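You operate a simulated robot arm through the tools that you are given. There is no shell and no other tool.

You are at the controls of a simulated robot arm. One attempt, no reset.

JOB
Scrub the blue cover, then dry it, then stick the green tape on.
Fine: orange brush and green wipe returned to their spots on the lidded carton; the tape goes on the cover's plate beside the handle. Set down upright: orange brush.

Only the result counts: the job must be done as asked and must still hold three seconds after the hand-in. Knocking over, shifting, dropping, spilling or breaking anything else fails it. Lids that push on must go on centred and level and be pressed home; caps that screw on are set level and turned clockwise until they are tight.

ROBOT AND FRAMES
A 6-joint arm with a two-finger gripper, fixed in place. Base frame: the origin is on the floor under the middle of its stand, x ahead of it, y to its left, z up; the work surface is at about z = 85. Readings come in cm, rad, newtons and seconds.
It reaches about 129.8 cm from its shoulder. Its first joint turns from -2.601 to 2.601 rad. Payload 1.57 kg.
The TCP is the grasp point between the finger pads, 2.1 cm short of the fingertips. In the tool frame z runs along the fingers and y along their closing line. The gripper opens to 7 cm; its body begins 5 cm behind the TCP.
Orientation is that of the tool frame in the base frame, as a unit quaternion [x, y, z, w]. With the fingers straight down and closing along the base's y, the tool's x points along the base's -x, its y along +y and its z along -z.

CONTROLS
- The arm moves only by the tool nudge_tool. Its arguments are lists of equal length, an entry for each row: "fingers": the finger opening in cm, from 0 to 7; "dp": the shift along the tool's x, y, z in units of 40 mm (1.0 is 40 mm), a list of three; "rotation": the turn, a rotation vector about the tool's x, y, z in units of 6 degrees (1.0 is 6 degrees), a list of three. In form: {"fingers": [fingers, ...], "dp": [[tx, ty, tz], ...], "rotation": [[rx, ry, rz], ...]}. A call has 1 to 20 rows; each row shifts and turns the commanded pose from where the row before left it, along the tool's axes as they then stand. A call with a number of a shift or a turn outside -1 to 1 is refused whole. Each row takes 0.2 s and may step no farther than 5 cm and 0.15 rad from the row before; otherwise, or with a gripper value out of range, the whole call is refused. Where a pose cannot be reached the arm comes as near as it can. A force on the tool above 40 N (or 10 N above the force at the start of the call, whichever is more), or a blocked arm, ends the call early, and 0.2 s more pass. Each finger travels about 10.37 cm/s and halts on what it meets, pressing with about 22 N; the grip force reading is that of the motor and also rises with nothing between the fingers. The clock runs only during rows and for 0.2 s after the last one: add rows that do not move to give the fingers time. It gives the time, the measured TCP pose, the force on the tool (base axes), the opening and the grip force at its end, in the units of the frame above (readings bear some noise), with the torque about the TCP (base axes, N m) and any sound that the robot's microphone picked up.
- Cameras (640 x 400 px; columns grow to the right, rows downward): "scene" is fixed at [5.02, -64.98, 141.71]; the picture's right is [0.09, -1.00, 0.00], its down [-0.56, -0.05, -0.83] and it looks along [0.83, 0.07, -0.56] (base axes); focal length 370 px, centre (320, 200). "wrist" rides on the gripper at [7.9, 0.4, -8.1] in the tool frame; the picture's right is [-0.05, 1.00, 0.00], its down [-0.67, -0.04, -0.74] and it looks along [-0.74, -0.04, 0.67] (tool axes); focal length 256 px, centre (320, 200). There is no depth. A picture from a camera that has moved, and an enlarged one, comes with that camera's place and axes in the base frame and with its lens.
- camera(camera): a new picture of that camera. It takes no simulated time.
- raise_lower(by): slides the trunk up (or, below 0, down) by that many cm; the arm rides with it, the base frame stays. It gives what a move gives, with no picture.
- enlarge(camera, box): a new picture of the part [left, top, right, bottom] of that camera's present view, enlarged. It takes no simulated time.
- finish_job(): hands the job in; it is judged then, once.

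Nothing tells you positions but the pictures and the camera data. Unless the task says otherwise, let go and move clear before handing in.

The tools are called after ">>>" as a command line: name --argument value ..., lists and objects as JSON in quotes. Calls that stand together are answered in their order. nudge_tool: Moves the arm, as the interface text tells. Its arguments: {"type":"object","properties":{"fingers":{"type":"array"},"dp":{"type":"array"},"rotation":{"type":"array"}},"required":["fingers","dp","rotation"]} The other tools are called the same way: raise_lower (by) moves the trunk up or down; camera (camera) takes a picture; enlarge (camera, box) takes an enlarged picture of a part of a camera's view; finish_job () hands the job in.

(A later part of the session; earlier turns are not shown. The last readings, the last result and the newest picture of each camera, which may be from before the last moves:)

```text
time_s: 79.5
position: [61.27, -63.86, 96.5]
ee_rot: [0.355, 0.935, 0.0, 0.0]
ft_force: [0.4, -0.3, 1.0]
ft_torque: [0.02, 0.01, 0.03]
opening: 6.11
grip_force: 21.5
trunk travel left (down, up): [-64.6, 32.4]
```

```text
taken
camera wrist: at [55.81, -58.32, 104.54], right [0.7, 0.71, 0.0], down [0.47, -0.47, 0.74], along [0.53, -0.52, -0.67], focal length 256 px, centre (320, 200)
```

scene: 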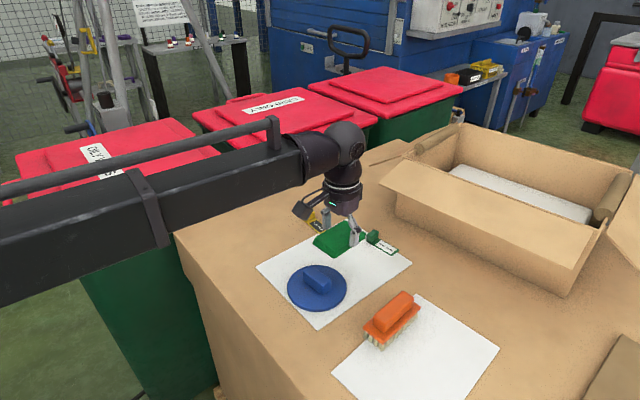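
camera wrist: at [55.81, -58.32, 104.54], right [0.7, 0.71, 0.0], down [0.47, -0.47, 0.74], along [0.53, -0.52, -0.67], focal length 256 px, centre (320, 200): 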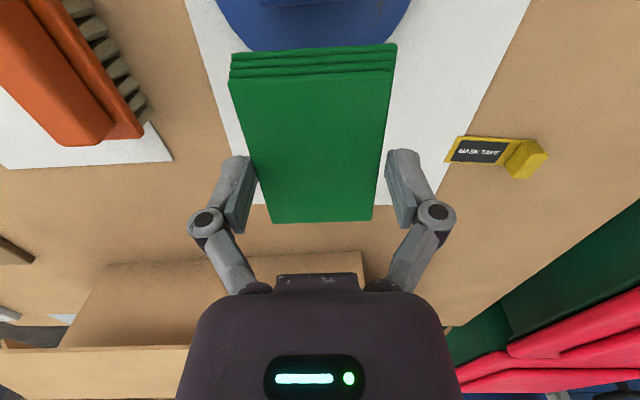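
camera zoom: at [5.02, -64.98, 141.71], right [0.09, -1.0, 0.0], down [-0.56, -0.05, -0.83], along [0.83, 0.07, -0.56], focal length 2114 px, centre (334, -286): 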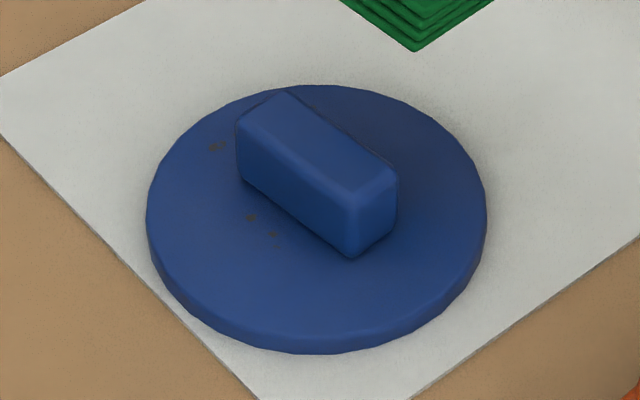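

The film is coming off, but brown specks remain next to the handle and beyond its end, where the bristles did not reach. I need to scrub those areas too before drying, so I'll return the wipe to its spot first, looking at the cover on the way.

>>> nudge_tool --fingers '[5, 5, 5, 5, 5, 5, 5, 5]' --dp '[[0.365, 0.836, 0], [0.365, 0.836, 0], [0.365, 0.836, 0], [0.365, 0.836, 0], [0.365, 0.836, 0], [0, 0, 0], [0, 0, 0], [0, 0, 0]]' --rotation '[[0, 0, 0], [0, 0, 0], [0, 0, 0], [0, 0, 0], [0, 0, 0], [0, 0, 0.3], [0, 0, 0], [0, 0, 0]]'

>>> camera --camera "wrist"

>>> enlarge --camera "scene" --box '[275, 250, 360, 320]'

```text
time_s: 81.3
position: [67.04, -46.56, 96.42]
ee_rot: [0.37, 0.929, 0.0, 0.0]
ft_force: [-1.0, 0.2, -1.0]
ft_torque: [-0.03, 0.02, 0.0]
opening: 6.13
grip_force: 22.0
trunk travel left (down, up): [-64.6, 32.4]
```

```text
taken
camera wrist: at [61.57, -40.82, 104.55], right [0.73, 0.69, 0.0], down [0.46, -0.48, 0.74], along [0.51, -0.54, -0.67], focal length 256 px, centre (320, 200)
```

wrist: 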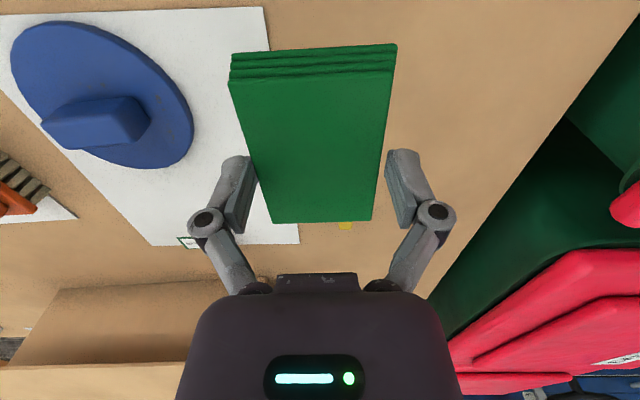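

```text
5.71 times, centred on (318, 285) of scene
camera zoom: at [5.02, -64.98, 141.71], right [0.09, -1.0, 0.0], down [-0.56, -0.05, -0.83], along [0.83, 0.07, -0.56], focal length 2114 px, centre (334, -286)
```

zoom: 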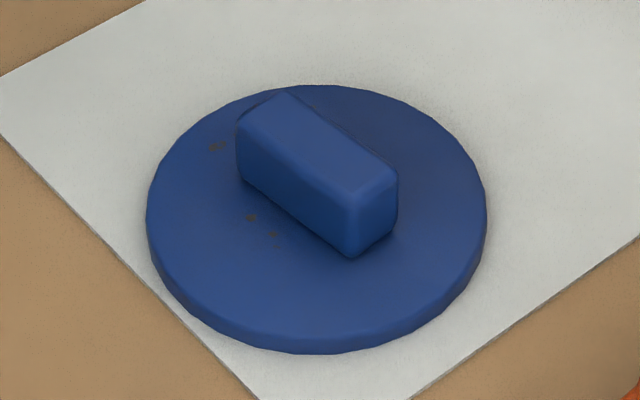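

>>> nudge_tool --fingers '[5, 5]' --dp '[[0.055, 0.003, 0], [0, 0, 0]]' --rotation '[[0, 0, 0], [0, 0, 0]]'

>>> enlarge --camera "wrist" --box '[200, 40, 440, 260]'

>>> enlarge --camera "wrist" --box '[0, 0, 240, 180]'

```text
time_s: 81.9
position: [66.79, -46.4, 96.47]
ee_rot: [0.37, 0.929, 0.0, 0.0]
ft_force: [0.0, 0.4, -0.6]
ft_torque: [0.0, -0.04, 0.0]
opening: 6.1
grip_force: 22.1
trunk travel left (down, up): [-64.6, 32.4]
```

```text
1.82 times, centred on (320, 150) of wrist
camera zoom: at [61.45, -40.69, 104.55], right [0.73, 0.69, 0.0], down [0.46, -0.48, 0.74], along [0.51, -0.54, -0.67], focal length 465 px, centre (320, 291)
```

zoom: 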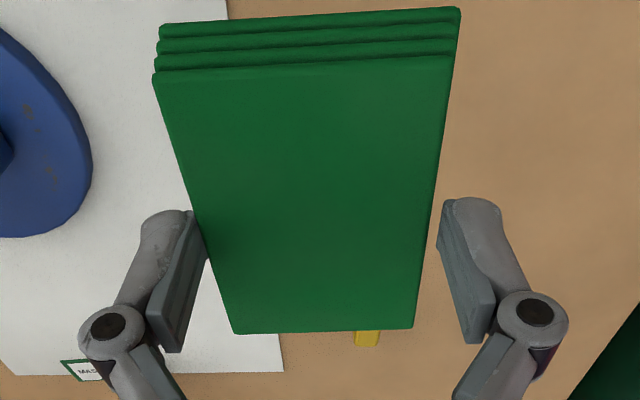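

```text
2.22 times, centred on (120, 90) of wrist
camera zoom: at [61.45, -40.69, 104.55], right [0.73, 0.69, 0.0], down [0.46, -0.48, 0.74], along [0.51, -0.54, -0.67], focal length 569 px, centre (764, 444)
```

zoom: 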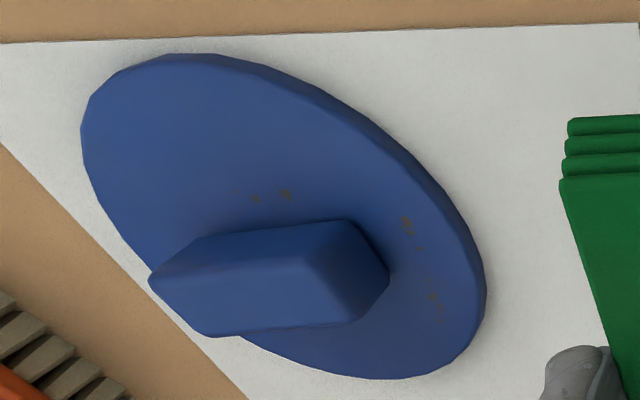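

The specks form a line beside the handle on the near side and beyond the handle's far-left end, which are exactly the spots the bristles missed. The wipe hasn't slipped in the grip; I'll set it back on its spot.

>>> raise_lower --by -8.7

>>> raise_lower --by -0.2

>>> enlarge --camera "scene" --box '[225, 220, 305, 280]'

```text
time_s: 83.1
position: [66.8, -46.35, 87.75]
ee_rot: [0.371, 0.928, 0.001, 0.0]
ft_force: [-0.2, 0.7, 0.5]
ft_torque: [-0.02, -0.02, -0.01]
opening: 6.1
grip_force: 21.8
trunk travel left (down, up): [-55.9, 41.1]
```

```text
time_s: 83.6
position: [66.76, -46.39, 87.64]
ee_rot: [0.371, 0.929, 0.001, 0.0]
ft_force: [0.4, -0.6, -0.1]
ft_torque: [0.0, -0.01, -0.01]
opening: 6.09
grip_force: 21.8
trunk travel left (down, up): [-55.7, 41.3]
```

```text
6.67 times, centred on (265, 250) of scene
camera zoom: at [5.02, -64.98, 141.71], right [0.09, -1.0, 0.0], down [-0.56, -0.05, -0.83], along [0.83, 0.07, -0.56], focal length 2467 px, centre (687, -133)
```

zoom: 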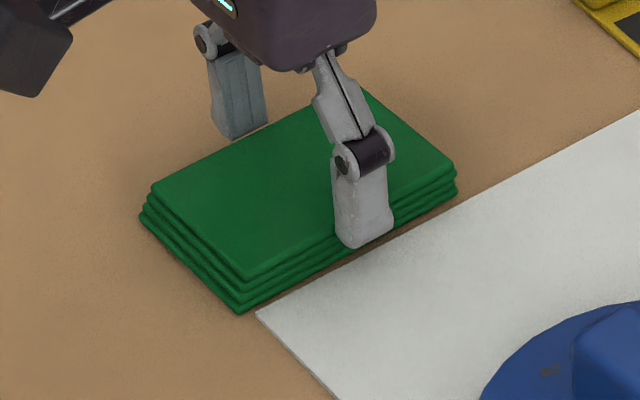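

>>> raise_lower --by -0.12

```text
time_s: 84.1
position: [66.74, -46.31, 87.45]
ee_rot: [0.371, 0.929, -0.001, 0.0]
ft_force: [0.9, -0.4, 5.4]
ft_torque: [-0.14, -0.21, 0.02]
opening: 6.12
grip_force: 22.2
trunk travel left (down, up): [-55.6, 41.4]
```

It's back on the surface at its spot. Releasing and raising clear.

>>> nudge_tool --fingers '[6.5, 7, 7, 7]' --dp '[[0, 0, 0], [0, 0, 0], [0, 0, 0], [0, 0, 0]]' --rotation '[[0, 0, 0], [0, 0, 0], [0, 0, 0], [0, 0, 0]]'

>>> raise_lower --by 13

>>> enlarge --camera "scene" --box '[225, 220, 305, 280]'

>>> camera --camera "wrist"

```text
time_s: 85.1
position: [66.92, -46.21, 87.46]
ee_rot: [0.37, 0.929, -0.001, 0.0]
ft_force: [0.3, 0.5, -0.5]
ft_torque: [-0.01, 0.0, 0.0]
opening: 6.99
grip_force: 0.1
trunk travel left (down, up): [-55.6, 41.4]
```

```text
time_s: 86.7
position: [66.89, -46.37, 100.52]
ee_rot: [0.371, 0.929, -0.001, 0.0]
ft_force: [-0.5, 0.7, -0.5]
ft_torque: [0.01, -0.02, 0.02]
opening: 6.98
grip_force: 0.0
trunk travel left (down, up): [-68.6, 28.4]
```

```text
6.67 times, centred on (265, 250) of scene
camera zoom: at [5.02, -64.98, 141.71], right [0.09, -1.0, 0.0], down [-0.56, -0.05, -0.83], along [0.83, 0.07, -0.56], focal length 2467 px, centre (687, -133)
```

zoom: 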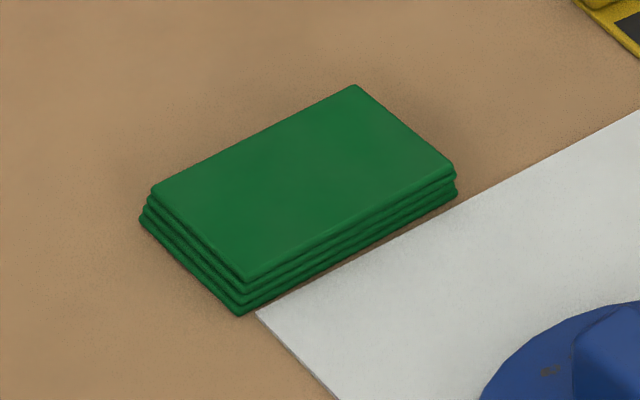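

```text
taken
camera wrist: at [61.45, -40.69, 108.52], right [0.73, 0.69, 0.0], down [0.46, -0.48, 0.74], along [0.51, -0.54, -0.67], focal length 256 px, centre (320, 200)
```

wrist: 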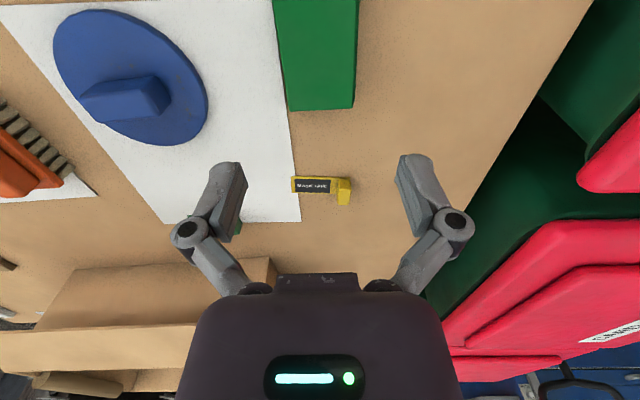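

The wipe is back in place. Now a direct look at the cover with the empty gripper, from the near side.

>>> nudge_tool --fingers '[7, 7, 7, 7, 7, 7, 7]' --dp '[[0.5135, -0.8535, 0], [0.5135, -0.8535, 0], [0.5135, -0.8535, 0], [0.5135, -0.8535, 0], [0.5135, -0.8535, 0], [0, 0, 0], [0, 0, 0]]' --rotation '[[0, 0, 0], [0, 0, 0], [0, 0, 0], [0, 0, 0], [0, 0, 0], [0, 0, -0.3], [0, 0, 0]]'

>>> camera --camera "wrist"

>>> enlarge --camera "wrist" --box '[240, 60, 400, 200]'

```text
time_s: 88.3
position: [47.63, -51.71, 100.41]
ee_rot: [0.356, 0.935, 0.0, 0.0]
ft_force: [1.2, -0.4, -0.9]
ft_torque: [0.03, 0.0, 0.03]
opening: 6.99
grip_force: 0.1
trunk travel left (down, up): [-68.6, 28.4]
```

```text
taken
camera wrist: at [42.08, -46.12, 108.53], right [0.7, 0.71, 0.0], down [0.47, -0.47, 0.74], along [0.53, -0.52, -0.67], focal length 256 px, centre (320, 200)
```

wrist: 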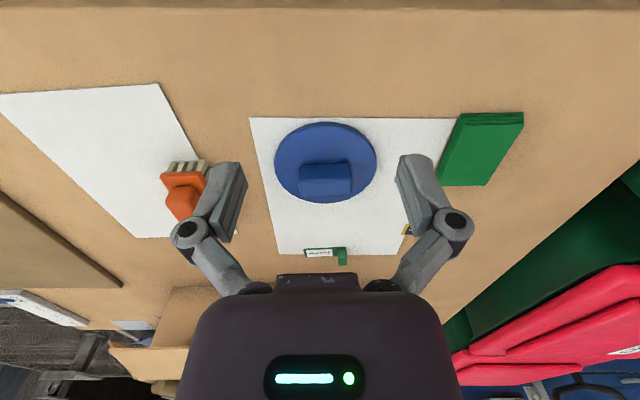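

```text
2.86 times, centred on (320, 130) of wrist
camera zoom: at [42.08, -46.12, 108.53], right [0.7, 0.71, 0.0], down [0.47, -0.47, 0.74], along [0.53, -0.52, -0.67], focal length 731 px, centre (320, 400)
```

zoom: 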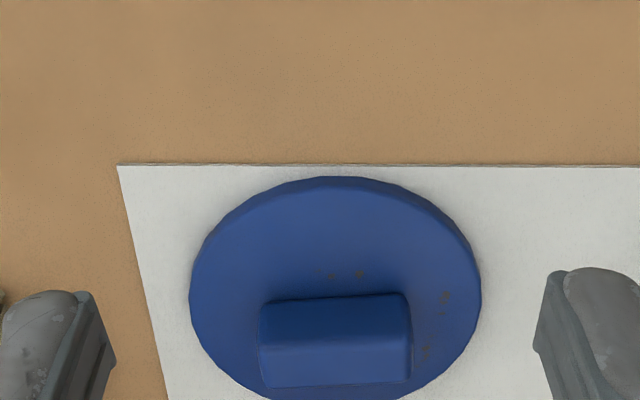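

Specks are on the near strip beside the handle (~1 cm off it) and past its +y end. I'll check the other side and the other end too, viewing along the handle.

>>> nudge_tool --fingers '[7, 7, 7, 7, 7, 7, 7, 7, 7, 7, 7, 7, 7, 7, 7, 7, 7, 7, 7, 7]' --dp '[[-0.606, -0.6, 0], [-0.606, -0.6, 0], [-0.606, -0.6, 0], [-0.606, -0.6, 0], [-0.606, -0.6, 0], [0, 0, 0], [0, 0, 0], [0, 0, 0], [0, 0, 0], [0, 0, 0], [0, 0, 0], [0, 0, 0], [0, 0, 0], [0, 0, 0], [0, 0, 0], [0, 0, 0], [0, 0, 0], [0, 0, 0], [0, 0, 0], [0, 0, 0]]' --rotation '[[0, 0, 0], [0, 0, 0], [0, 0, 0], [0, 0, 0], [0, 0, 0], [0, 0, -1], [0, 0, -1], [0, 0, -1], [0, 0, -1], [0, 0, -1], [0, 0, -1], [0, 0, -1], [0, 0, -1], [0, 0, -1], [0, 0, -1], [0, 0, -1], [0, 0, -1], [0, 0, -1], [0, 0, -1], [0, 0, -1]]'

>>> camera --camera "wrist"

>>> enlarge --camera "wrist" --box '[240, 80, 400, 220]'

```text
time_s: 92.5
position: [48.62, -68.73, 100.32]
ee_rot: [-0.41, 0.912, -0.001, 0.001]
ft_force: [-0.1, 0.2, -0.4]
ft_torque: [0.02, 0.03, 0.02]
opening: 6.99
grip_force: 0.1
trunk travel left (down, up): [-68.6, 28.4]
```

```text
taken
camera wrist: at [43.19, -74.45, 108.53], right [-0.71, 0.7, 0.0], down [0.47, 0.47, 0.74], along [0.52, 0.53, -0.67], focal length 256 px, centre (320, 200)
```

wrist: 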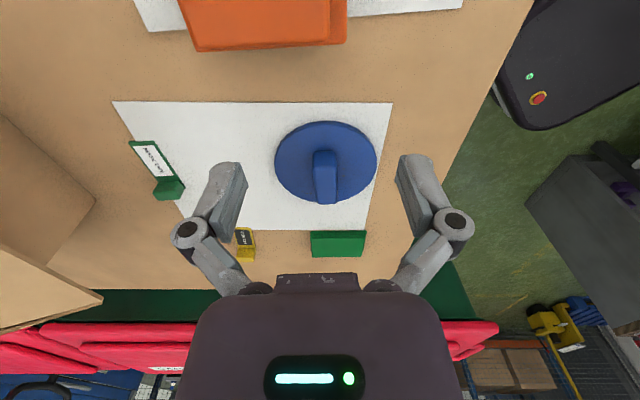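

```text
2.86 times, centred on (320, 150) of wrist
camera zoom: at [43.19, -74.45, 108.53], right [-0.71, 0.7, 0.0], down [0.47, 0.47, 0.74], along [0.52, 0.53, -0.67], focal length 731 px, centre (320, 343)
```

zoom: 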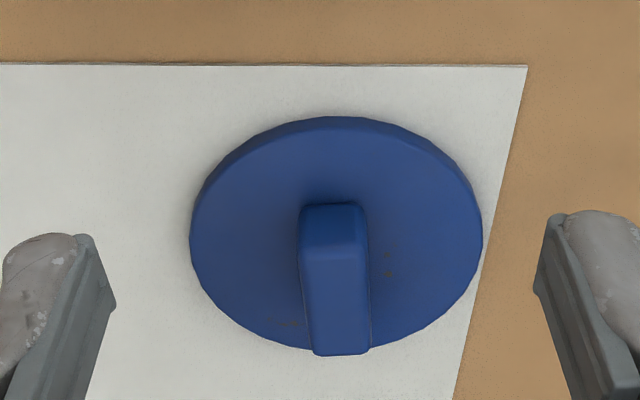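

Remaining specks: a couple right beside the handle on the near side and a few around the +y end; the far side near the handle and the other end look clean. I'll pick the brush up again and scrub those spots specifically.

>>> nudge_tool --fingers '[7, 7, 7, 7, 7, 7, 7, 7, 7, 7, 7, 7, 7, 7, 7, 7, 7, 7]' --dp '[[0, 0, 0], [0, 0, 0], [0, 0, 0], [0, 0, 0], [0, 0, 0], [0, 0, 0], [0, 0, 0], [0, 0, 0], [0, 0, 0], [0, 0, 0], [0, 0, 0], [0, 0, 0], [0, 0, 0], [0, 0, 0], [0, 0, 0], [-0.414, -0.479, 0], [-0.414, -0.479, 0], [0, 0, 0]]' --rotation '[[0, 0, 1], [0, 0, 1], [0, 0, 1], [0, 0, 1], [0, 0, 1], [0, 0, 1], [0, 0, 1], [0, 0, 1], [0, 0, 1], [0, 0, 1], [0, 0, 1], [0, 0, 1], [0, 0, 1], [0, 0, 1], [0, 0, 1], [0, 0, 0], [0, 0, 0], [0, 0, 0]]'

>>> raise_lower --by -6

>>> enlarge --camera "wrist" --box '[200, 0, 440, 220]'

```text
time_s: 96.3
position: [48.44, -73.73, 100.57]
ee_rot: [0.356, 0.934, 0.0, 0.0]
ft_force: [0.0, 0.3, -0.7]
ft_torque: [-0.03, 0.0, 0.0]
opening: 7.02
grip_force: 0.2
trunk travel left (down, up): [-68.6, 28.4]
```

```text
time_s: 97.3
position: [48.41, -73.85, 94.45]
ee_rot: [0.355, 0.935, 0.0, 0.0]
ft_force: [-0.2, -0.2, -0.4]
ft_torque: [0.01, 0.02, 0.0]
opening: 6.99
grip_force: 0.0
trunk travel left (down, up): [-62.6, 34.4]
```

```text
1.82 times, centred on (320, 110) of wrist
camera zoom: at [42.89, -68.2, 102.53], right [0.7, 0.71, 0.0], down [0.47, -0.47, 0.74], along [0.53, -0.52, -0.67], focal length 465 px, centre (320, 364)
```

zoom: 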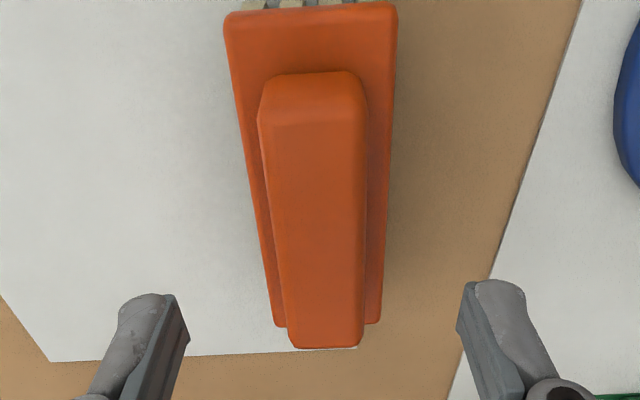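

>>> nudge_tool --fingers '[7, 7]' --dp '[[-0.048, 0, 0], [0, 0, 0]]' --rotation '[[0, 0, 0], [0, 0, 0]]'

>>> raise_lower --by -4.2

>>> nudge_tool --fingers '[5, 3, 1.5, 1.5, 1.5]' --dp '[[0, 0, 0], [0, 0, 0], [0, 0, 0], [0, 0, 0], [0, 0, 0]]' --rotation '[[0, 0, 0], [0, 0, 0], [0, 0, 0], [0, 0, 0], [0, 0, 0]]'

>>> enlarge --camera "wrist" --box '[200, 0, 440, 220]'

```text
time_s: 97.9
position: [48.55, -73.95, 94.47]
ee_rot: [0.356, 0.934, 0.0, -0.001]
ft_force: [0.4, -0.5, -1.1]
ft_torque: [0.0, 0.01, 0.0]
opening: 6.99
grip_force: 0.0
trunk travel left (down, up): [-62.6, 34.4]
```

```text
time_s: 98.8
position: [48.61, -73.99, 90.23]
ee_rot: [0.356, 0.934, 0.0, 0.0]
ft_force: [0.2, 0.6, 0.7]
ft_torque: [0.0, 0.04, -0.01]
opening: 6.96
grip_force: 0.0
trunk travel left (down, up): [-58.4, 38.6]
```

```text
time_s: 100.0
position: [48.51, -73.88, 90.24]
ee_rot: [0.356, 0.935, 0.0, 0.0]
ft_force: [0.9, 0.8, 0.3]
ft_torque: [0.03, 0.04, 0.01]
opening: 2.73
grip_force: 21.6
trunk travel left (down, up): [-58.4, 38.6]
```

```text
1.82 times, centred on (320, 110) of wrist
camera zoom: at [43.03, -68.35, 98.33], right [0.7, 0.71, 0.0], down [0.47, -0.47, 0.74], along [0.53, -0.52, -0.67], focal length 465 px, centre (320, 364)
```

zoom: 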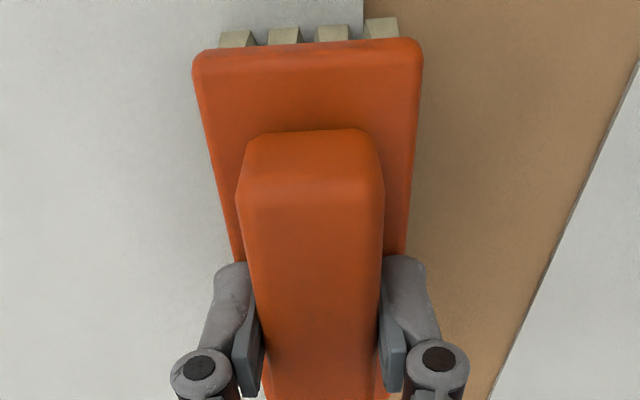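

Brush gripped again. I'll lift and carry it (unrotated, long side across the handle's end) to just past the +y end of the handle and check clearance.

>>> raise_lower --by 12

>>> nudge_tool --fingers '[1.5, 1.5, 1.5, 1.5, 1.5, 1.5, 1.5]' --dp '[[0.14, 0.8925, 0], [0.14, 0.8925, 0], [0.14, 0.8925, 0], [0.14, 0.8925, 0], [0.14, 0.8925, 0], [0.14, 0.8925, 0], [0, 0, 0]]' --rotation '[[0, 0, 0], [0, 0, 0], [0, 0, 0], [0, 0, 0], [0, 0, 0], [0, 0, 0], [0, 0, 0]]'

>>> raise_lower --by -6

>>> camera --camera "wrist"

>>> enlarge --camera "wrist" --box '[150, 0, 390, 150]'

>>> enlarge --camera "scene" --box '[265, 235, 365, 325]'

```text
time_s: 101.5
position: [48.56, -73.86, 102.29]
ee_rot: [0.355, 0.935, 0.0, 0.0]
ft_force: [-0.5, -0.3, -0.9]
ft_torque: [-0.02, 0.03, -0.01]
opening: 2.75
grip_force: 21.7
trunk travel left (down, up): [-70.4, 26.6]
```

```text
time_s: 103.0
position: [60.22, -55.71, 102.28]
ee_rot: [0.357, 0.934, 0.0, 0.0]
ft_force: [0.8, 0.6, -0.7]
ft_torque: [-0.01, -0.06, 0.0]
opening: 2.74
grip_force: 21.4
trunk travel left (down, up): [-70.4, 26.6]
```

```text
time_s: 104.0
position: [60.22, -55.59, 96.08]
ee_rot: [0.356, 0.934, 0.0, 0.001]
ft_force: [-0.5, 0.0, -1.3]
ft_torque: [-0.01, 0.02, -0.02]
opening: 2.74
grip_force: 21.8
trunk travel left (down, up): [-64.4, 32.6]
```

```text
taken
camera wrist: at [54.7, -50.12, 104.33], right [0.7, 0.71, 0.0], down [0.47, -0.47, 0.74], along [0.53, -0.52, -0.67], focal length 256 px, centre (320, 200)
```

wrist: 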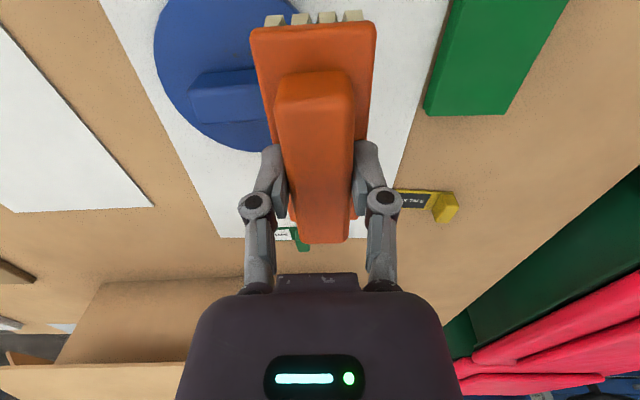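

```text
2.67 times, centred on (270, 75) of wrist
camera zoom: at [54.7, -50.12, 104.33], right [0.7, 0.71, 0.0], down [0.47, -0.47, 0.74], along [0.53, -0.52, -0.67], focal length 683 px, centre (453, 533)
```

zoom: 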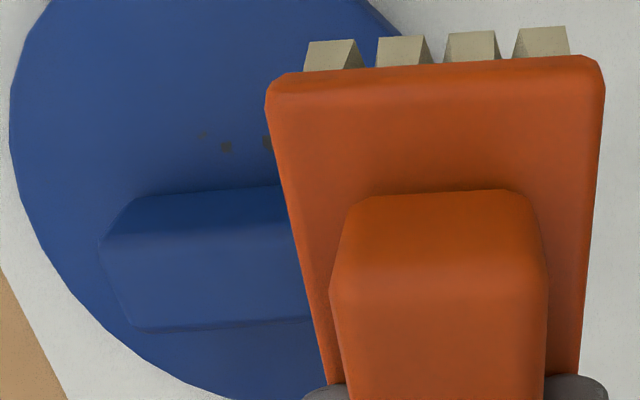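

```text
4.44 times, centred on (315, 280) of scene
camera zoom: at [5.02, -64.98, 141.71], right [0.09, -1.0, 0.0], down [-0.56, -0.05, -0.83], along [0.83, 0.07, -0.56], focal length 1644 px, centre (342, -156)
```

zoom: 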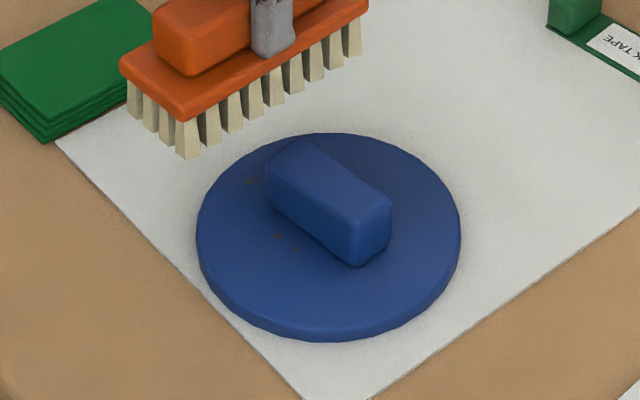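

Clearance to the handle's end is ~0.5 cm; I'll move 0.2 cm closer and lower to contact.

>>> nudge_tool --fingers '[1.5, 1.5]' --dp '[[-0.05, -0.05, 0], [0, 0, 0]]' --rotation '[[0, 0, 0], [0, 0, 0]]'

>>> raise_lower --by -4.0

>>> enlarge --camera "wrist" --box '[150, 0, 390, 150]'

>>> enlarge --camera "scene" --box '[265, 235, 365, 325]'

```text
time_s: 104.7
position: [60.37, -55.8, 96.28]
ee_rot: [0.356, 0.935, 0.0, 0.0]
ft_force: [-0.5, 0.4, -1.2]
ft_torque: [-0.01, 0.02, -0.01]
opening: 2.74
grip_force: 22.1
trunk travel left (down, up): [-64.4, 32.6]
```

```text
time_s: 105.5
position: [60.22, -56.06, 92.33]
ee_rot: [0.356, 0.935, 0.0, -0.001]
ft_force: [-0.3, -0.2, -1.0]
ft_torque: [-0.03, 0.0, 0.0]
opening: 2.76
grip_force: 21.5
trunk travel left (down, up): [-60.4, 36.6]
```

```text
2.67 times, centred on (270, 75) of wrist
camera zoom: at [54.72, -50.45, 100.33], right [0.7, 0.71, 0.0], down [0.47, -0.47, 0.74], along [0.53, -0.52, -0.67], focal length 683 px, centre (453, 533)
```

zoom: 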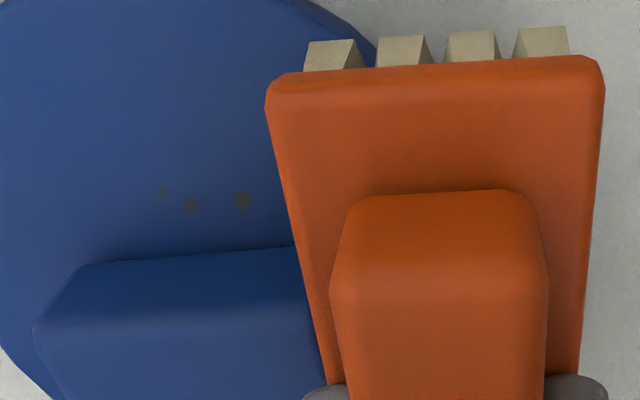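

```text
4.44 times, centred on (315, 280) of scene
camera zoom: at [5.02, -64.98, 141.71], right [0.09, -1.0, 0.0], down [-0.56, -0.05, -0.83], along [0.83, 0.07, -0.56], focal length 1644 px, centre (342, -156)
```

zoom: 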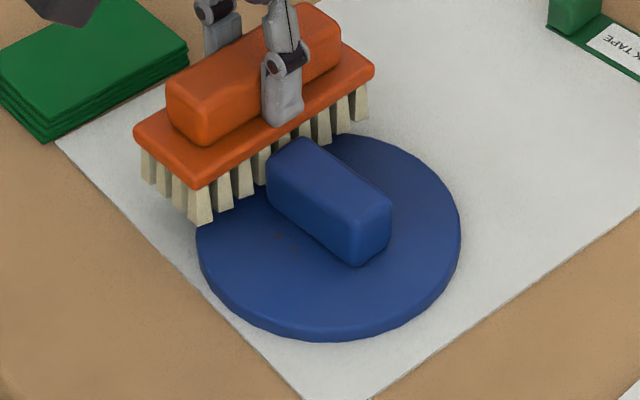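

>>> nudge_tool --fingers '[1.5, 1.5]' --dp '[[0, -0.025, 0], [0, 0, 0]]' --rotation '[[0, 0, 0], [0, 0, 0]]'

>>> raise_lower --by -0.85

>>> raise_lower --by -0.12

```text
time_s: 106.1
position: [60.26, -56.08, 92.28]
ee_rot: [0.355, 0.935, 0.0, 0.0]
ft_force: [2.1, 2.9, 0.3]
ft_torque: [0.07, -0.08, 0.03]
opening: 2.73
grip_force: 22.0
trunk travel left (down, up): [-60.4, 36.6]
```

```text
time_s: 106.5
position: [60.1, -55.98, 91.92]
ee_rot: [0.355, 0.935, -0.002, 0.003]
ft_force: [0.4, 3.7, 30.2]
ft_torque: [-0.1, 0.52, 0.08]
opening: 2.78
grip_force: 22.0
trunk travel left (down, up): [-59.8, 37.2]
stopped: the force on the tool passed its limit at 53 N (the readings are from after the stop); the commanded pose is now the measured one
```

```text
time_s: 106.9
position: [60.14, -56.03, 91.83]
ee_rot: [0.355, 0.935, -0.002, 0.004]
ft_force: [0.4, 3.0, 35.5]
ft_torque: [-0.27, 0.63, 0.06]
opening: 2.79
grip_force: 22.2
trunk travel left (down, up): [-59.8, 37.2]
stopped: the force on the tool passed its limit at 43 N (the readings are from after the stop); the commanded pose is now the measured one
```

The brush met the cover's handle — the handle end is longer than I estimated. I'll back straight up right away and inspect.

>>> raise_lower --by 5

>>> enlarge --camera "scene" --box '[265, 245, 365, 325]'

>>> camera --camera "scene"

>>> camera --camera "wrist"

>>> enlarge --camera "wrist" --box '[150, 0, 390, 150]'

```text
time_s: 107.8
position: [60.24, -56.15, 96.68]
ee_rot: [0.355, 0.935, -0.001, 0.003]
ft_force: [1.1, 0.7, -1.2]
ft_torque: [0.02, 0.02, 0.01]
opening: 2.75
grip_force: 21.9
trunk travel left (down, up): [-64.8, 32.2]
```

```text
5.00 times, centred on (315, 285) of scene
camera zoom: at [5.02, -64.98, 141.71], right [0.09, -1.0, 0.0], down [-0.56, -0.05, -0.83], along [0.83, 0.07, -0.56], focal length 1850 px, centre (345, -225)
```

zoom: 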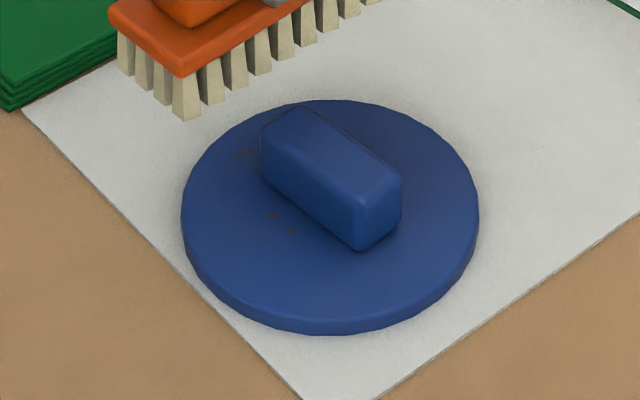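

```text
taken
```

scene: 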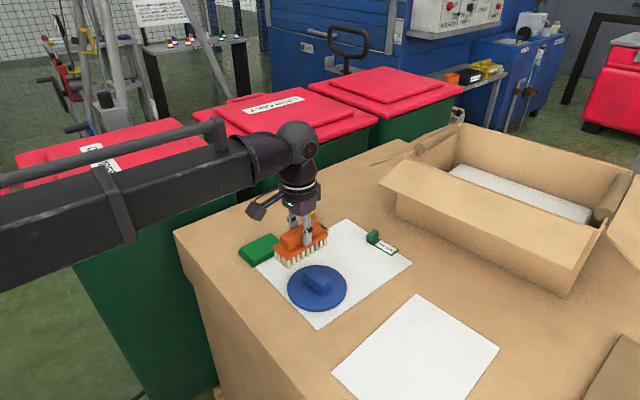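

```text
taken
camera wrist: at [54.76, -50.65, 104.7], right [0.7, 0.71, 0.0], down [0.47, -0.47, 0.75], along [0.53, -0.53, -0.66], focal length 256 px, centre (320, 200)
```

wrist: 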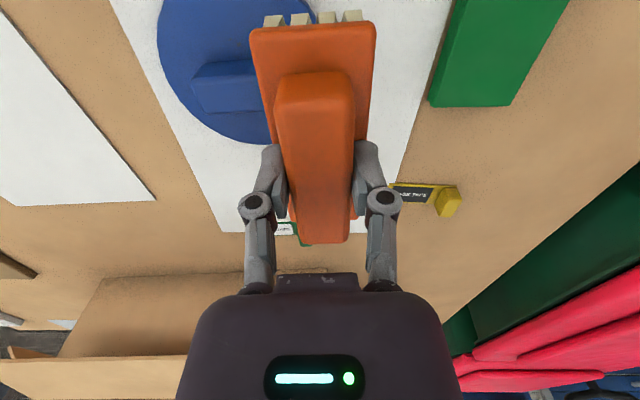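

```text
2.67 times, centred on (270, 75) of wrist
camera zoom: at [54.76, -50.65, 104.7], right [0.7, 0.71, 0.0], down [0.47, -0.47, 0.75], along [0.53, -0.53, -0.66], focal length 683 px, centre (453, 533)
```

zoom: 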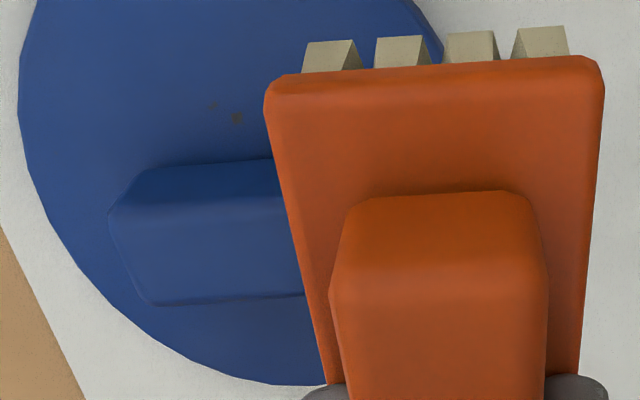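

The cover has not moved (same pixels), and the brush still sits the same in the grip. I'll re-level the tiny tilt left by the bump, back off 0.42 cm from the handle end, and descend in cautious single steps.

>>> nudge_tool --fingers '[1.5, 1.5, 1.5]' --dp '[[0, 0.105, 0], [0, 0, 0], [0, 0, 0]]' --rotation '[[0, 0.06, 0], [0, 0, 0], [0, 0, 0]]'

>>> enlarge --camera "wrist" --box '[150, 0, 390, 150]'

```text
time_s: 108.6
position: [60.64, -55.94, 96.68]
ee_rot: [0.355, 0.935, 0.0, -0.001]
ft_force: [0.3, -0.2, -0.7]
ft_torque: [-0.02, 0.02, -0.01]
opening: 2.72
grip_force: 21.9
trunk travel left (down, up): [-64.8, 32.2]
```

```text
2.67 times, centred on (270, 75) of wrist
camera zoom: at [55.09, -50.36, 104.77], right [0.7, 0.71, 0.0], down [0.48, -0.47, 0.74], along [0.53, -0.52, -0.67], focal length 683 px, centre (453, 533)
```

zoom: 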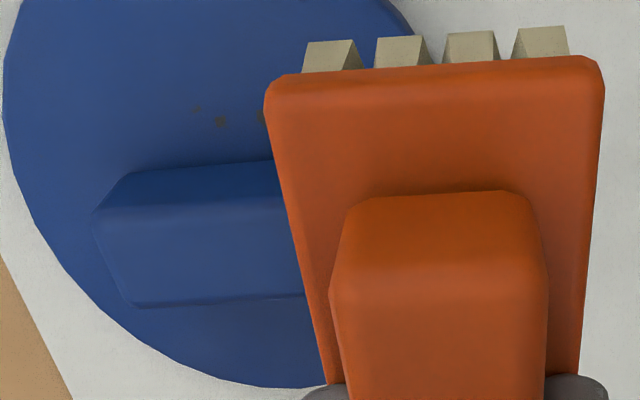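

>>> raise_lower --by -4.4

```text
time_s: 109.5
position: [60.56, -55.87, 92.24]
ee_rot: [0.355, 0.935, 0.0, 0.0]
ft_force: [0.4, 0.0, -1.1]
ft_torque: [-0.02, -0.02, -0.02]
opening: 2.72
grip_force: 22.3
trunk travel left (down, up): [-60.4, 36.6]
```

>>> raise_lower --by -0.3

```text
time_s: 110.0
position: [60.65, -55.84, 91.98]
ee_rot: [0.356, 0.935, 0.0, 0.0]
ft_force: [-0.5, 0.5, -1.6]
ft_torque: [-0.02, 0.03, -0.01]
opening: 2.72
grip_force: 21.6
trunk travel left (down, up): [-60.1, 36.9]
```

>>> raise_lower --by -0.25

```text
time_s: 110.5
position: [60.66, -55.94, 91.7]
ee_rot: [0.355, 0.935, 0.0, -0.001]
ft_force: [-0.1, 0.1, -0.8]
ft_torque: [0.01, -0.03, -0.01]
opening: 2.73
grip_force: 22.1
trunk travel left (down, up): [-59.8, 37.2]
```

>>> raise_lower --by -0.2

>>> enlarge --camera "scene" --box '[275, 235, 355, 305]'

```text
time_s: 111.1
position: [60.54, -55.84, 91.62]
ee_rot: [0.355, 0.935, 0.0, 0.0]
ft_force: [-0.2, -0.2, -0.7]
ft_torque: [-0.05, 0.02, -0.01]
opening: 2.74
grip_force: 22.1
trunk travel left (down, up): [-59.6, 37.4]
```

```text
5.71 times, centred on (315, 270) of scene
camera zoom: at [5.02, -64.98, 141.71], right [0.09, -1.0, 0.0], down [-0.56, -0.05, -0.83], along [0.83, 0.07, -0.56], focal length 2114 px, centre (349, -200)
```

zoom: 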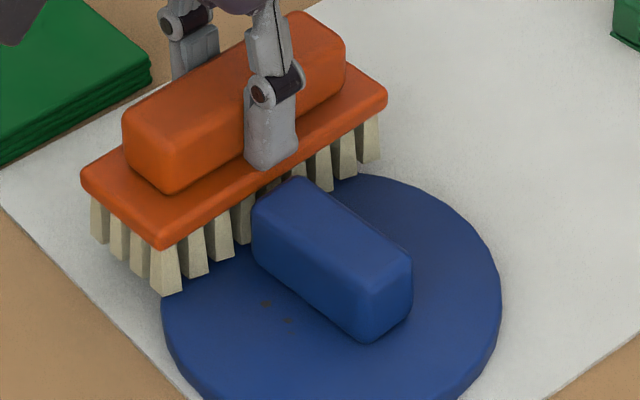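

>>> raise_lower --by -0.15

```text
time_s: 111.6
position: [60.67, -55.84, 91.38]
ee_rot: [0.355, 0.935, 0.0, 0.0]
ft_force: [-0.4, -0.1, -0.8]
ft_torque: [-0.02, -0.03, -0.01]
opening: 2.72
grip_force: 22.3
trunk travel left (down, up): [-59.5, 37.5]
```

>>> raise_lower --by -0.08

```text
time_s: 112.1
position: [60.6, -55.86, 91.32]
ee_rot: [0.355, 0.935, 0.0, 0.0]
ft_force: [0.1, 0.0, -0.9]
ft_torque: [-0.01, 0.0, -0.07]
opening: 2.72
grip_force: 21.4
trunk travel left (down, up): [-59.4, 37.6]
```

>>> raise_lower --by -0.06

```text
time_s: 112.6
position: [60.7, -55.83, 91.15]
ee_rot: [0.355, 0.935, 0.001, 0.001]
ft_force: [0.3, 0.4, 0.5]
ft_torque: [-0.06, -0.03, -0.02]
opening: 2.74
grip_force: 22.0
trunk travel left (down, up): [-59.4, 37.6]
```

>>> raise_lower --by -0.05

```text
time_s: 113.1
position: [60.69, -55.85, 91.25]
ee_rot: [0.355, 0.935, 0.0, 0.001]
ft_force: [1.0, -1.1, 5.9]
ft_torque: [-0.3, -0.21, 0.0]
opening: 2.74
grip_force: 21.8
trunk travel left (down, up): [-59.3, 37.7]
```

Contact at ~6 N with no side force. Scrubbing across the end, parallel to the handle's end face.

>>> nudge_tool --fingers '[1.5, 1.5, 1.5, 1.5, 1.5, 1.5, 1.5, 1.5, 1.5, 1.5, 1.5, 1.5, 1.5, 1.5, 1.5, 1.5]' --dp '[[0.2, 0, 0], [0.2, 0, 0], [-0.2, 0, 0], [-0.2, 0, 0], [-0.2, 0, 0], [-0.2, 0, 0], [0.2, 0, 0], [0.2, 0, 0], [0.2, 0, 0], [0.2, 0, 0], [-0.2, 0, 0], [-0.2, 0, 0], [-0.2, 0, 0], [-0.2, 0, 0], [0.2, 0, 0], [0.2, 0, 0]]' --rotation '[[0, 0, 0], [0, 0, 0], [0, 0, 0], [0, 0, 0], [0, 0, 0], [0, 0, 0], [0, 0, 0], [0, 0, 0], [0, 0, 0], [0, 0, 0], [0, 0, 0], [0, 0, 0], [0, 0, 0], [0, 0, 0], [0, 0, 0], [0, 0, 0]]'

>>> enlarge --camera "scene" --box '[265, 245, 365, 325]'

>>> enlarge --camera "wrist" --box '[150, 0, 390, 150]'

```text
time_s: 116.5
position: [60.68, -55.84, 91.12]
ee_rot: [0.355, 0.935, 0.0, 0.0]
ft_force: [1.8, -1.2, 5.6]
ft_torque: [-0.2, -0.16, 0.03]
opening: 2.74
grip_force: 22.2
trunk travel left (down, up): [-59.3, 37.7]
```

```text
5.00 times, centred on (315, 285) of scene
camera zoom: at [5.02, -64.98, 141.71], right [0.09, -1.0, 0.0], down [-0.56, -0.05, -0.83], along [0.83, 0.07, -0.56], focal length 1850 px, centre (345, -225)
```

zoom: 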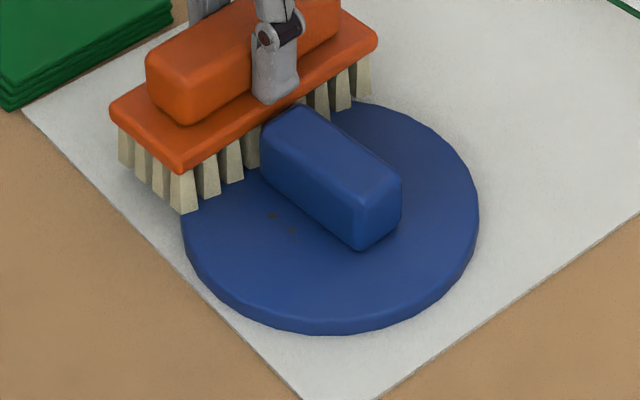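

```text
2.67 times, centred on (270, 75) of wrist
camera zoom: at [55.08, -50.29, 99.31], right [0.7, 0.71, 0.0], down [0.48, -0.47, 0.74], along [0.53, -0.52, -0.67], focal length 683 px, centre (453, 533)
```

zoom: 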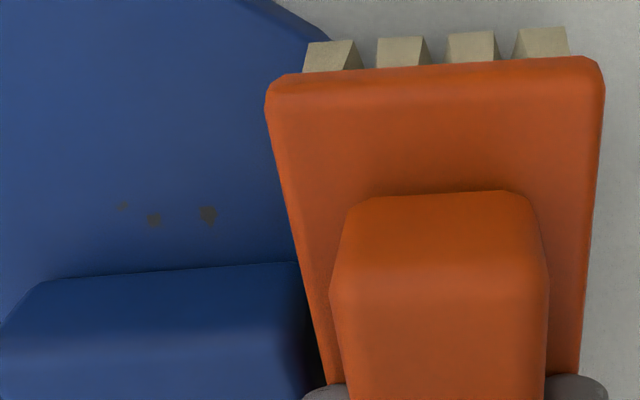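

Now I'll lift and see whether the end specks are gone.

>>> raise_lower --by 6

>>> enlarge --camera "scene" --box '[275, 250, 360, 320]'

>>> nudge_tool --fingers '[1.5, 1.5, 1.5, 1.5]' --dp '[[0, 1.0, 0], [0, 1.0, 0], [0, 0, 0], [0, 0, 0]]' --rotation '[[0, 0, 0], [0, 0, 0], [0, 0, 0], [0, 0, 0]]'

>>> camera --camera "wrist"

>>> enlarge --camera "wrist" --box '[20, 0, 260, 150]'

```text
time_s: 117.5
position: [60.61, -56.0, 97.13]
ee_rot: [0.355, 0.935, 0.0, -0.001]
ft_force: [0.4, 0.2, -0.3]
ft_torque: [0.0, -0.01, -0.01]
opening: 2.75
grip_force: 21.9
trunk travel left (down, up): [-65.3, 31.7]
```

```text
5.71 times, centred on (318, 285) of scene
camera zoom: at [5.02, -64.98, 141.71], right [0.09, -1.0, 0.0], down [-0.56, -0.05, -0.83], along [0.83, 0.07, -0.56], focal length 2114 px, centre (334, -286)
```

zoom: 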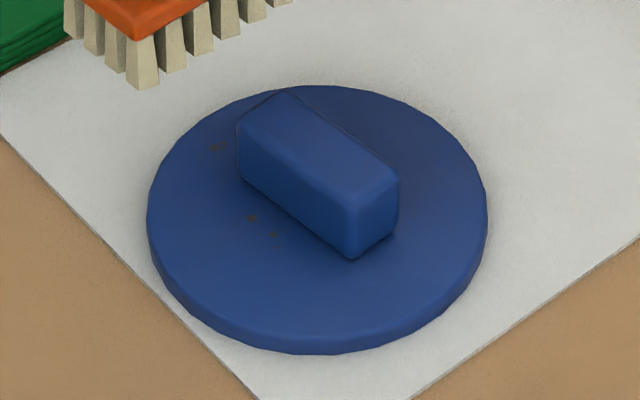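

```text
time_s: 118.5
position: [65.93, -49.88, 97.17]
ee_rot: [0.355, 0.935, 0.0, -0.001]
ft_force: [-0.3, -0.1, -0.8]
ft_torque: [-0.02, -0.03, 0.0]
opening: 2.74
grip_force: 22.5
trunk travel left (down, up): [-65.3, 31.7]
```

```text
taken
camera wrist: at [60.38, -44.41, 105.28], right [0.7, 0.71, 0.0], down [0.48, -0.47, 0.74], along [0.53, -0.52, -0.67], focal length 256 px, centre (320, 200)
```

wrist: 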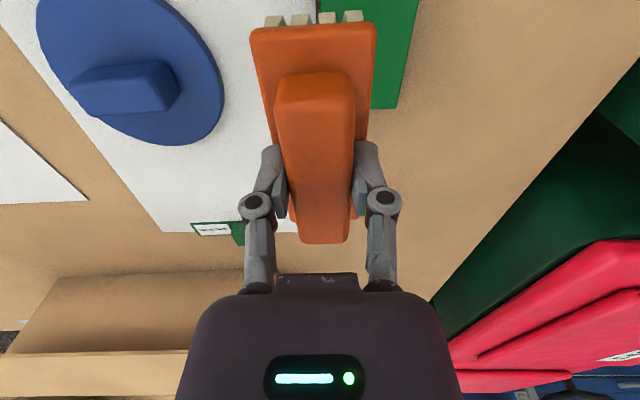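

```text
2.67 times, centred on (140, 75) of wrist
camera zoom: at [60.38, -44.41, 105.28], right [0.7, 0.71, 0.0], down [0.48, -0.47, 0.74], along [0.53, -0.52, -0.67], focal length 683 px, centre (800, 533)
```

zoom: 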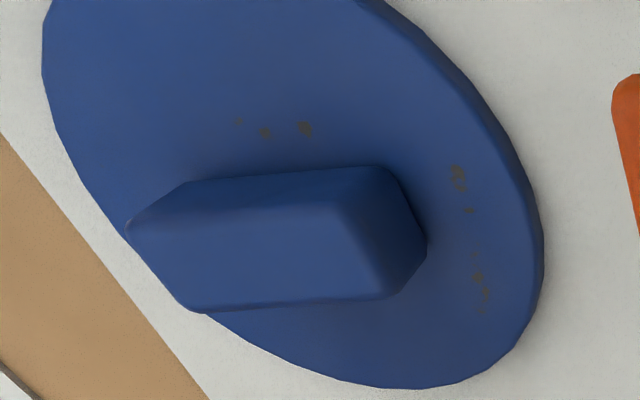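

The end specks didn't change after direct scrubbing, so they may be permanent wear marks; to be sure, I'll scrub right over the specks beside the handle on the near side and compare. First raise, rotate the brush parallel to the handle and move there.

>>> raise_lower --by 4

>>> nudge_tool --fingers '[1.5, 1.5, 1.5, 1.5, 1.5, 1.5, 1.5, 1.5, 1.5, 1.5, 1.5, 1.5, 1.5, 1.5, 1.5, 1.5, 1.5, 1.5, 1.5, 1.5]' --dp '[[0, 0, 0], [0, 0, 0], [0, 0, 0], [0, 0, 0], [0, 0, 0], [0, 0, 0], [0, 0, 0], [0, 0, 0], [0, 0, 0], [0, 0, 0], [0, 0, 0], [0, 0, 0], [0, 0, 0], [0, 0, 0], [0, 0, 0], [0.836, 0.2525, 0], [0.836, 0.2525, 0], [0.836, 0.2525, 0], [0.836, 0.2525, 0], [0, 0, 0]]' --rotation '[[0, 0, -1], [0, 0, -1], [0, 0, -1], [0, 0, -1], [0, 0, -1], [0, 0, -1], [0, 0, -1], [0, 0, -1], [0, 0, -1], [0, 0, -1], [0, 0, -1], [0, 0, -1], [0, 0, -1], [0, 0, -1], [0, 0, -1], [0, 0, 0], [0, 0, 0], [0, 0, 0], [0, 0, 0], [0, 0, 0]]'

>>> raise_lower --by -5

>>> enlarge --camera "wrist" --box '[190, 0, 430, 150]'

>>> enlarge --camera "scene" --box '[265, 235, 365, 325]'

```text
time_s: 119.3
position: [65.95, -49.91, 101.17]
ee_rot: [0.355, 0.935, 0.0, -0.002]
ft_force: [-0.7, -0.4, -2.4]
ft_torque: [-0.02, 0.03, 0.0]
opening: 2.73
grip_force: 22.2
trunk travel left (down, up): [-69.3, 27.7]
```

```text
time_s: 123.5
position: [54.2, -57.27, 101.24]
ee_rot: [-0.41, 0.912, 0.001, 0.0]
ft_force: [0.5, 0.1, -1.3]
ft_torque: [0.03, 0.02, 0.03]
opening: 2.72
grip_force: 21.8
trunk travel left (down, up): [-69.3, 27.7]
```

```text
time_s: 124.4
position: [54.08, -57.12, 96.17]
ee_rot: [-0.41, 0.912, 0.001, -0.001]
ft_force: [-0.3, 1.1, -0.7]
ft_torque: [0.03, 0.01, -0.03]
opening: 2.72
grip_force: 22.2
trunk travel left (down, up): [-64.3, 32.7]
```

```text
2.67 times, centred on (310, 75) of wrist
camera zoom: at [48.57, -62.95, 104.28], right [-0.71, 0.7, 0.0], down [0.47, 0.47, 0.74], along [0.52, 0.53, -0.67], focal length 683 px, centre (347, 533)
```

zoom: 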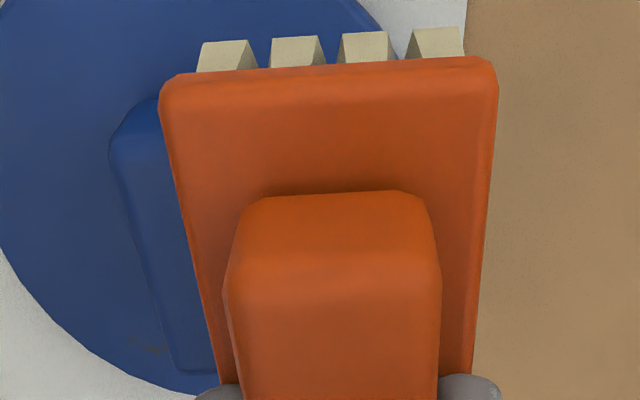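

```text
4.44 times, centred on (315, 280) of scene
camera zoom: at [5.02, -64.98, 141.71], right [0.09, -1.0, 0.0], down [-0.56, -0.05, -0.83], along [0.83, 0.07, -0.56], focal length 1644 px, centre (342, -156)
```

zoom: 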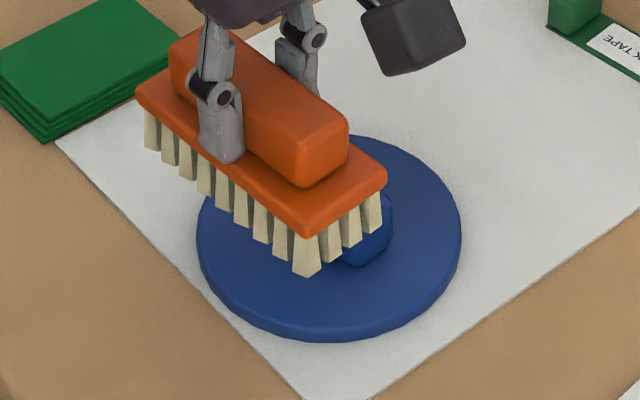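

>>> nudge_tool --fingers '[1.5, 1.5]' --dp '[[0, 0.025, 0], [0, 0, 0]]' --rotation '[[0, 0, 0], [0, 0, 0]]'

>>> raise_lower --by -3.2

>>> enlarge --camera "wrist" --box '[190, 0, 430, 150]'

```text
time_s: 125.0
position: [53.88, -57.26, 96.2]
ee_rot: [-0.41, 0.912, 0.001, -0.001]
ft_force: [0.1, 0.0, -1.0]
ft_torque: [0.03, 0.02, 0.0]
opening: 2.76
grip_force: 21.8
trunk travel left (down, up): [-64.3, 32.7]
```

```text
time_s: 125.8
position: [53.99, -57.18, 93.03]
ee_rot: [-0.409, 0.912, 0.001, 0.0]
ft_force: [-0.2, 0.2, -0.3]
ft_torque: [-0.01, -0.01, 0.01]
opening: 2.76
grip_force: 21.6
trunk travel left (down, up): [-61.1, 35.9]
```

```text
2.67 times, centred on (310, 75) of wrist
camera zoom: at [48.46, -62.91, 101.08], right [-0.71, 0.7, 0.0], down [0.47, 0.47, 0.74], along [0.52, 0.53, -0.67], focal length 683 px, centre (347, 533)
```

zoom: 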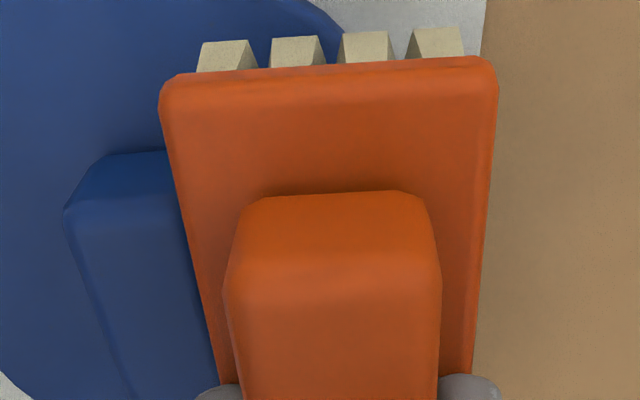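

>>> raise_lower --by -0.7

```text
time_s: 126.4
position: [53.99, -57.2, 92.22]
ee_rot: [-0.41, 0.912, 0.001, 0.0]
ft_force: [0.0, 0.1, -1.4]
ft_torque: [-0.02, 0.02, -0.02]
opening: 2.75
grip_force: 21.6
trunk travel left (down, up): [-60.4, 36.6]
```

>>> raise_lower --by -0.3

```text
time_s: 126.9
position: [53.99, -57.1, 91.9]
ee_rot: [-0.41, 0.912, 0.001, 0.0]
ft_force: [0.0, -0.3, -0.6]
ft_torque: [0.0, 0.03, 0.02]
opening: 2.74
grip_force: 21.6
trunk travel left (down, up): [-60.1, 36.9]
```

>>> raise_lower --by -0.3

```text
time_s: 127.4
position: [53.91, -57.17, 91.64]
ee_rot: [-0.41, 0.912, 0.0, -0.001]
ft_force: [0.2, -0.1, -0.8]
ft_torque: [0.06, 0.0, -0.01]
opening: 2.73
grip_force: 22.1
trunk travel left (down, up): [-59.8, 37.2]
```

>>> raise_lower --by -0.3

```text
time_s: 127.9
position: [53.97, -57.28, 91.41]
ee_rot: [-0.41, 0.912, 0.001, 0.0]
ft_force: [0.0, -0.7, -0.7]
ft_torque: [-0.01, 0.04, 0.01]
opening: 2.76
grip_force: 22.3
trunk travel left (down, up): [-59.5, 37.5]
```

>>> raise_lower --by -0.12

```text
time_s: 128.4
position: [53.93, -57.17, 91.42]
ee_rot: [-0.41, 0.912, 0.001, -0.001]
ft_force: [0.6, 0.2, -0.7]
ft_torque: [0.01, 0.01, 0.02]
opening: 2.71
grip_force: 22.5
trunk travel left (down, up): [-59.4, 37.6]
```

>>> raise_lower --by -0.07

```text
time_s: 128.9
position: [53.95, -57.15, 91.38]
ee_rot: [-0.411, 0.912, -0.001, -0.001]
ft_force: [1.0, -2.2, 3.8]
ft_torque: [0.0, -0.16, 0.0]
opening: 2.76
grip_force: 22.2
trunk travel left (down, up): [-59.3, 37.7]
```

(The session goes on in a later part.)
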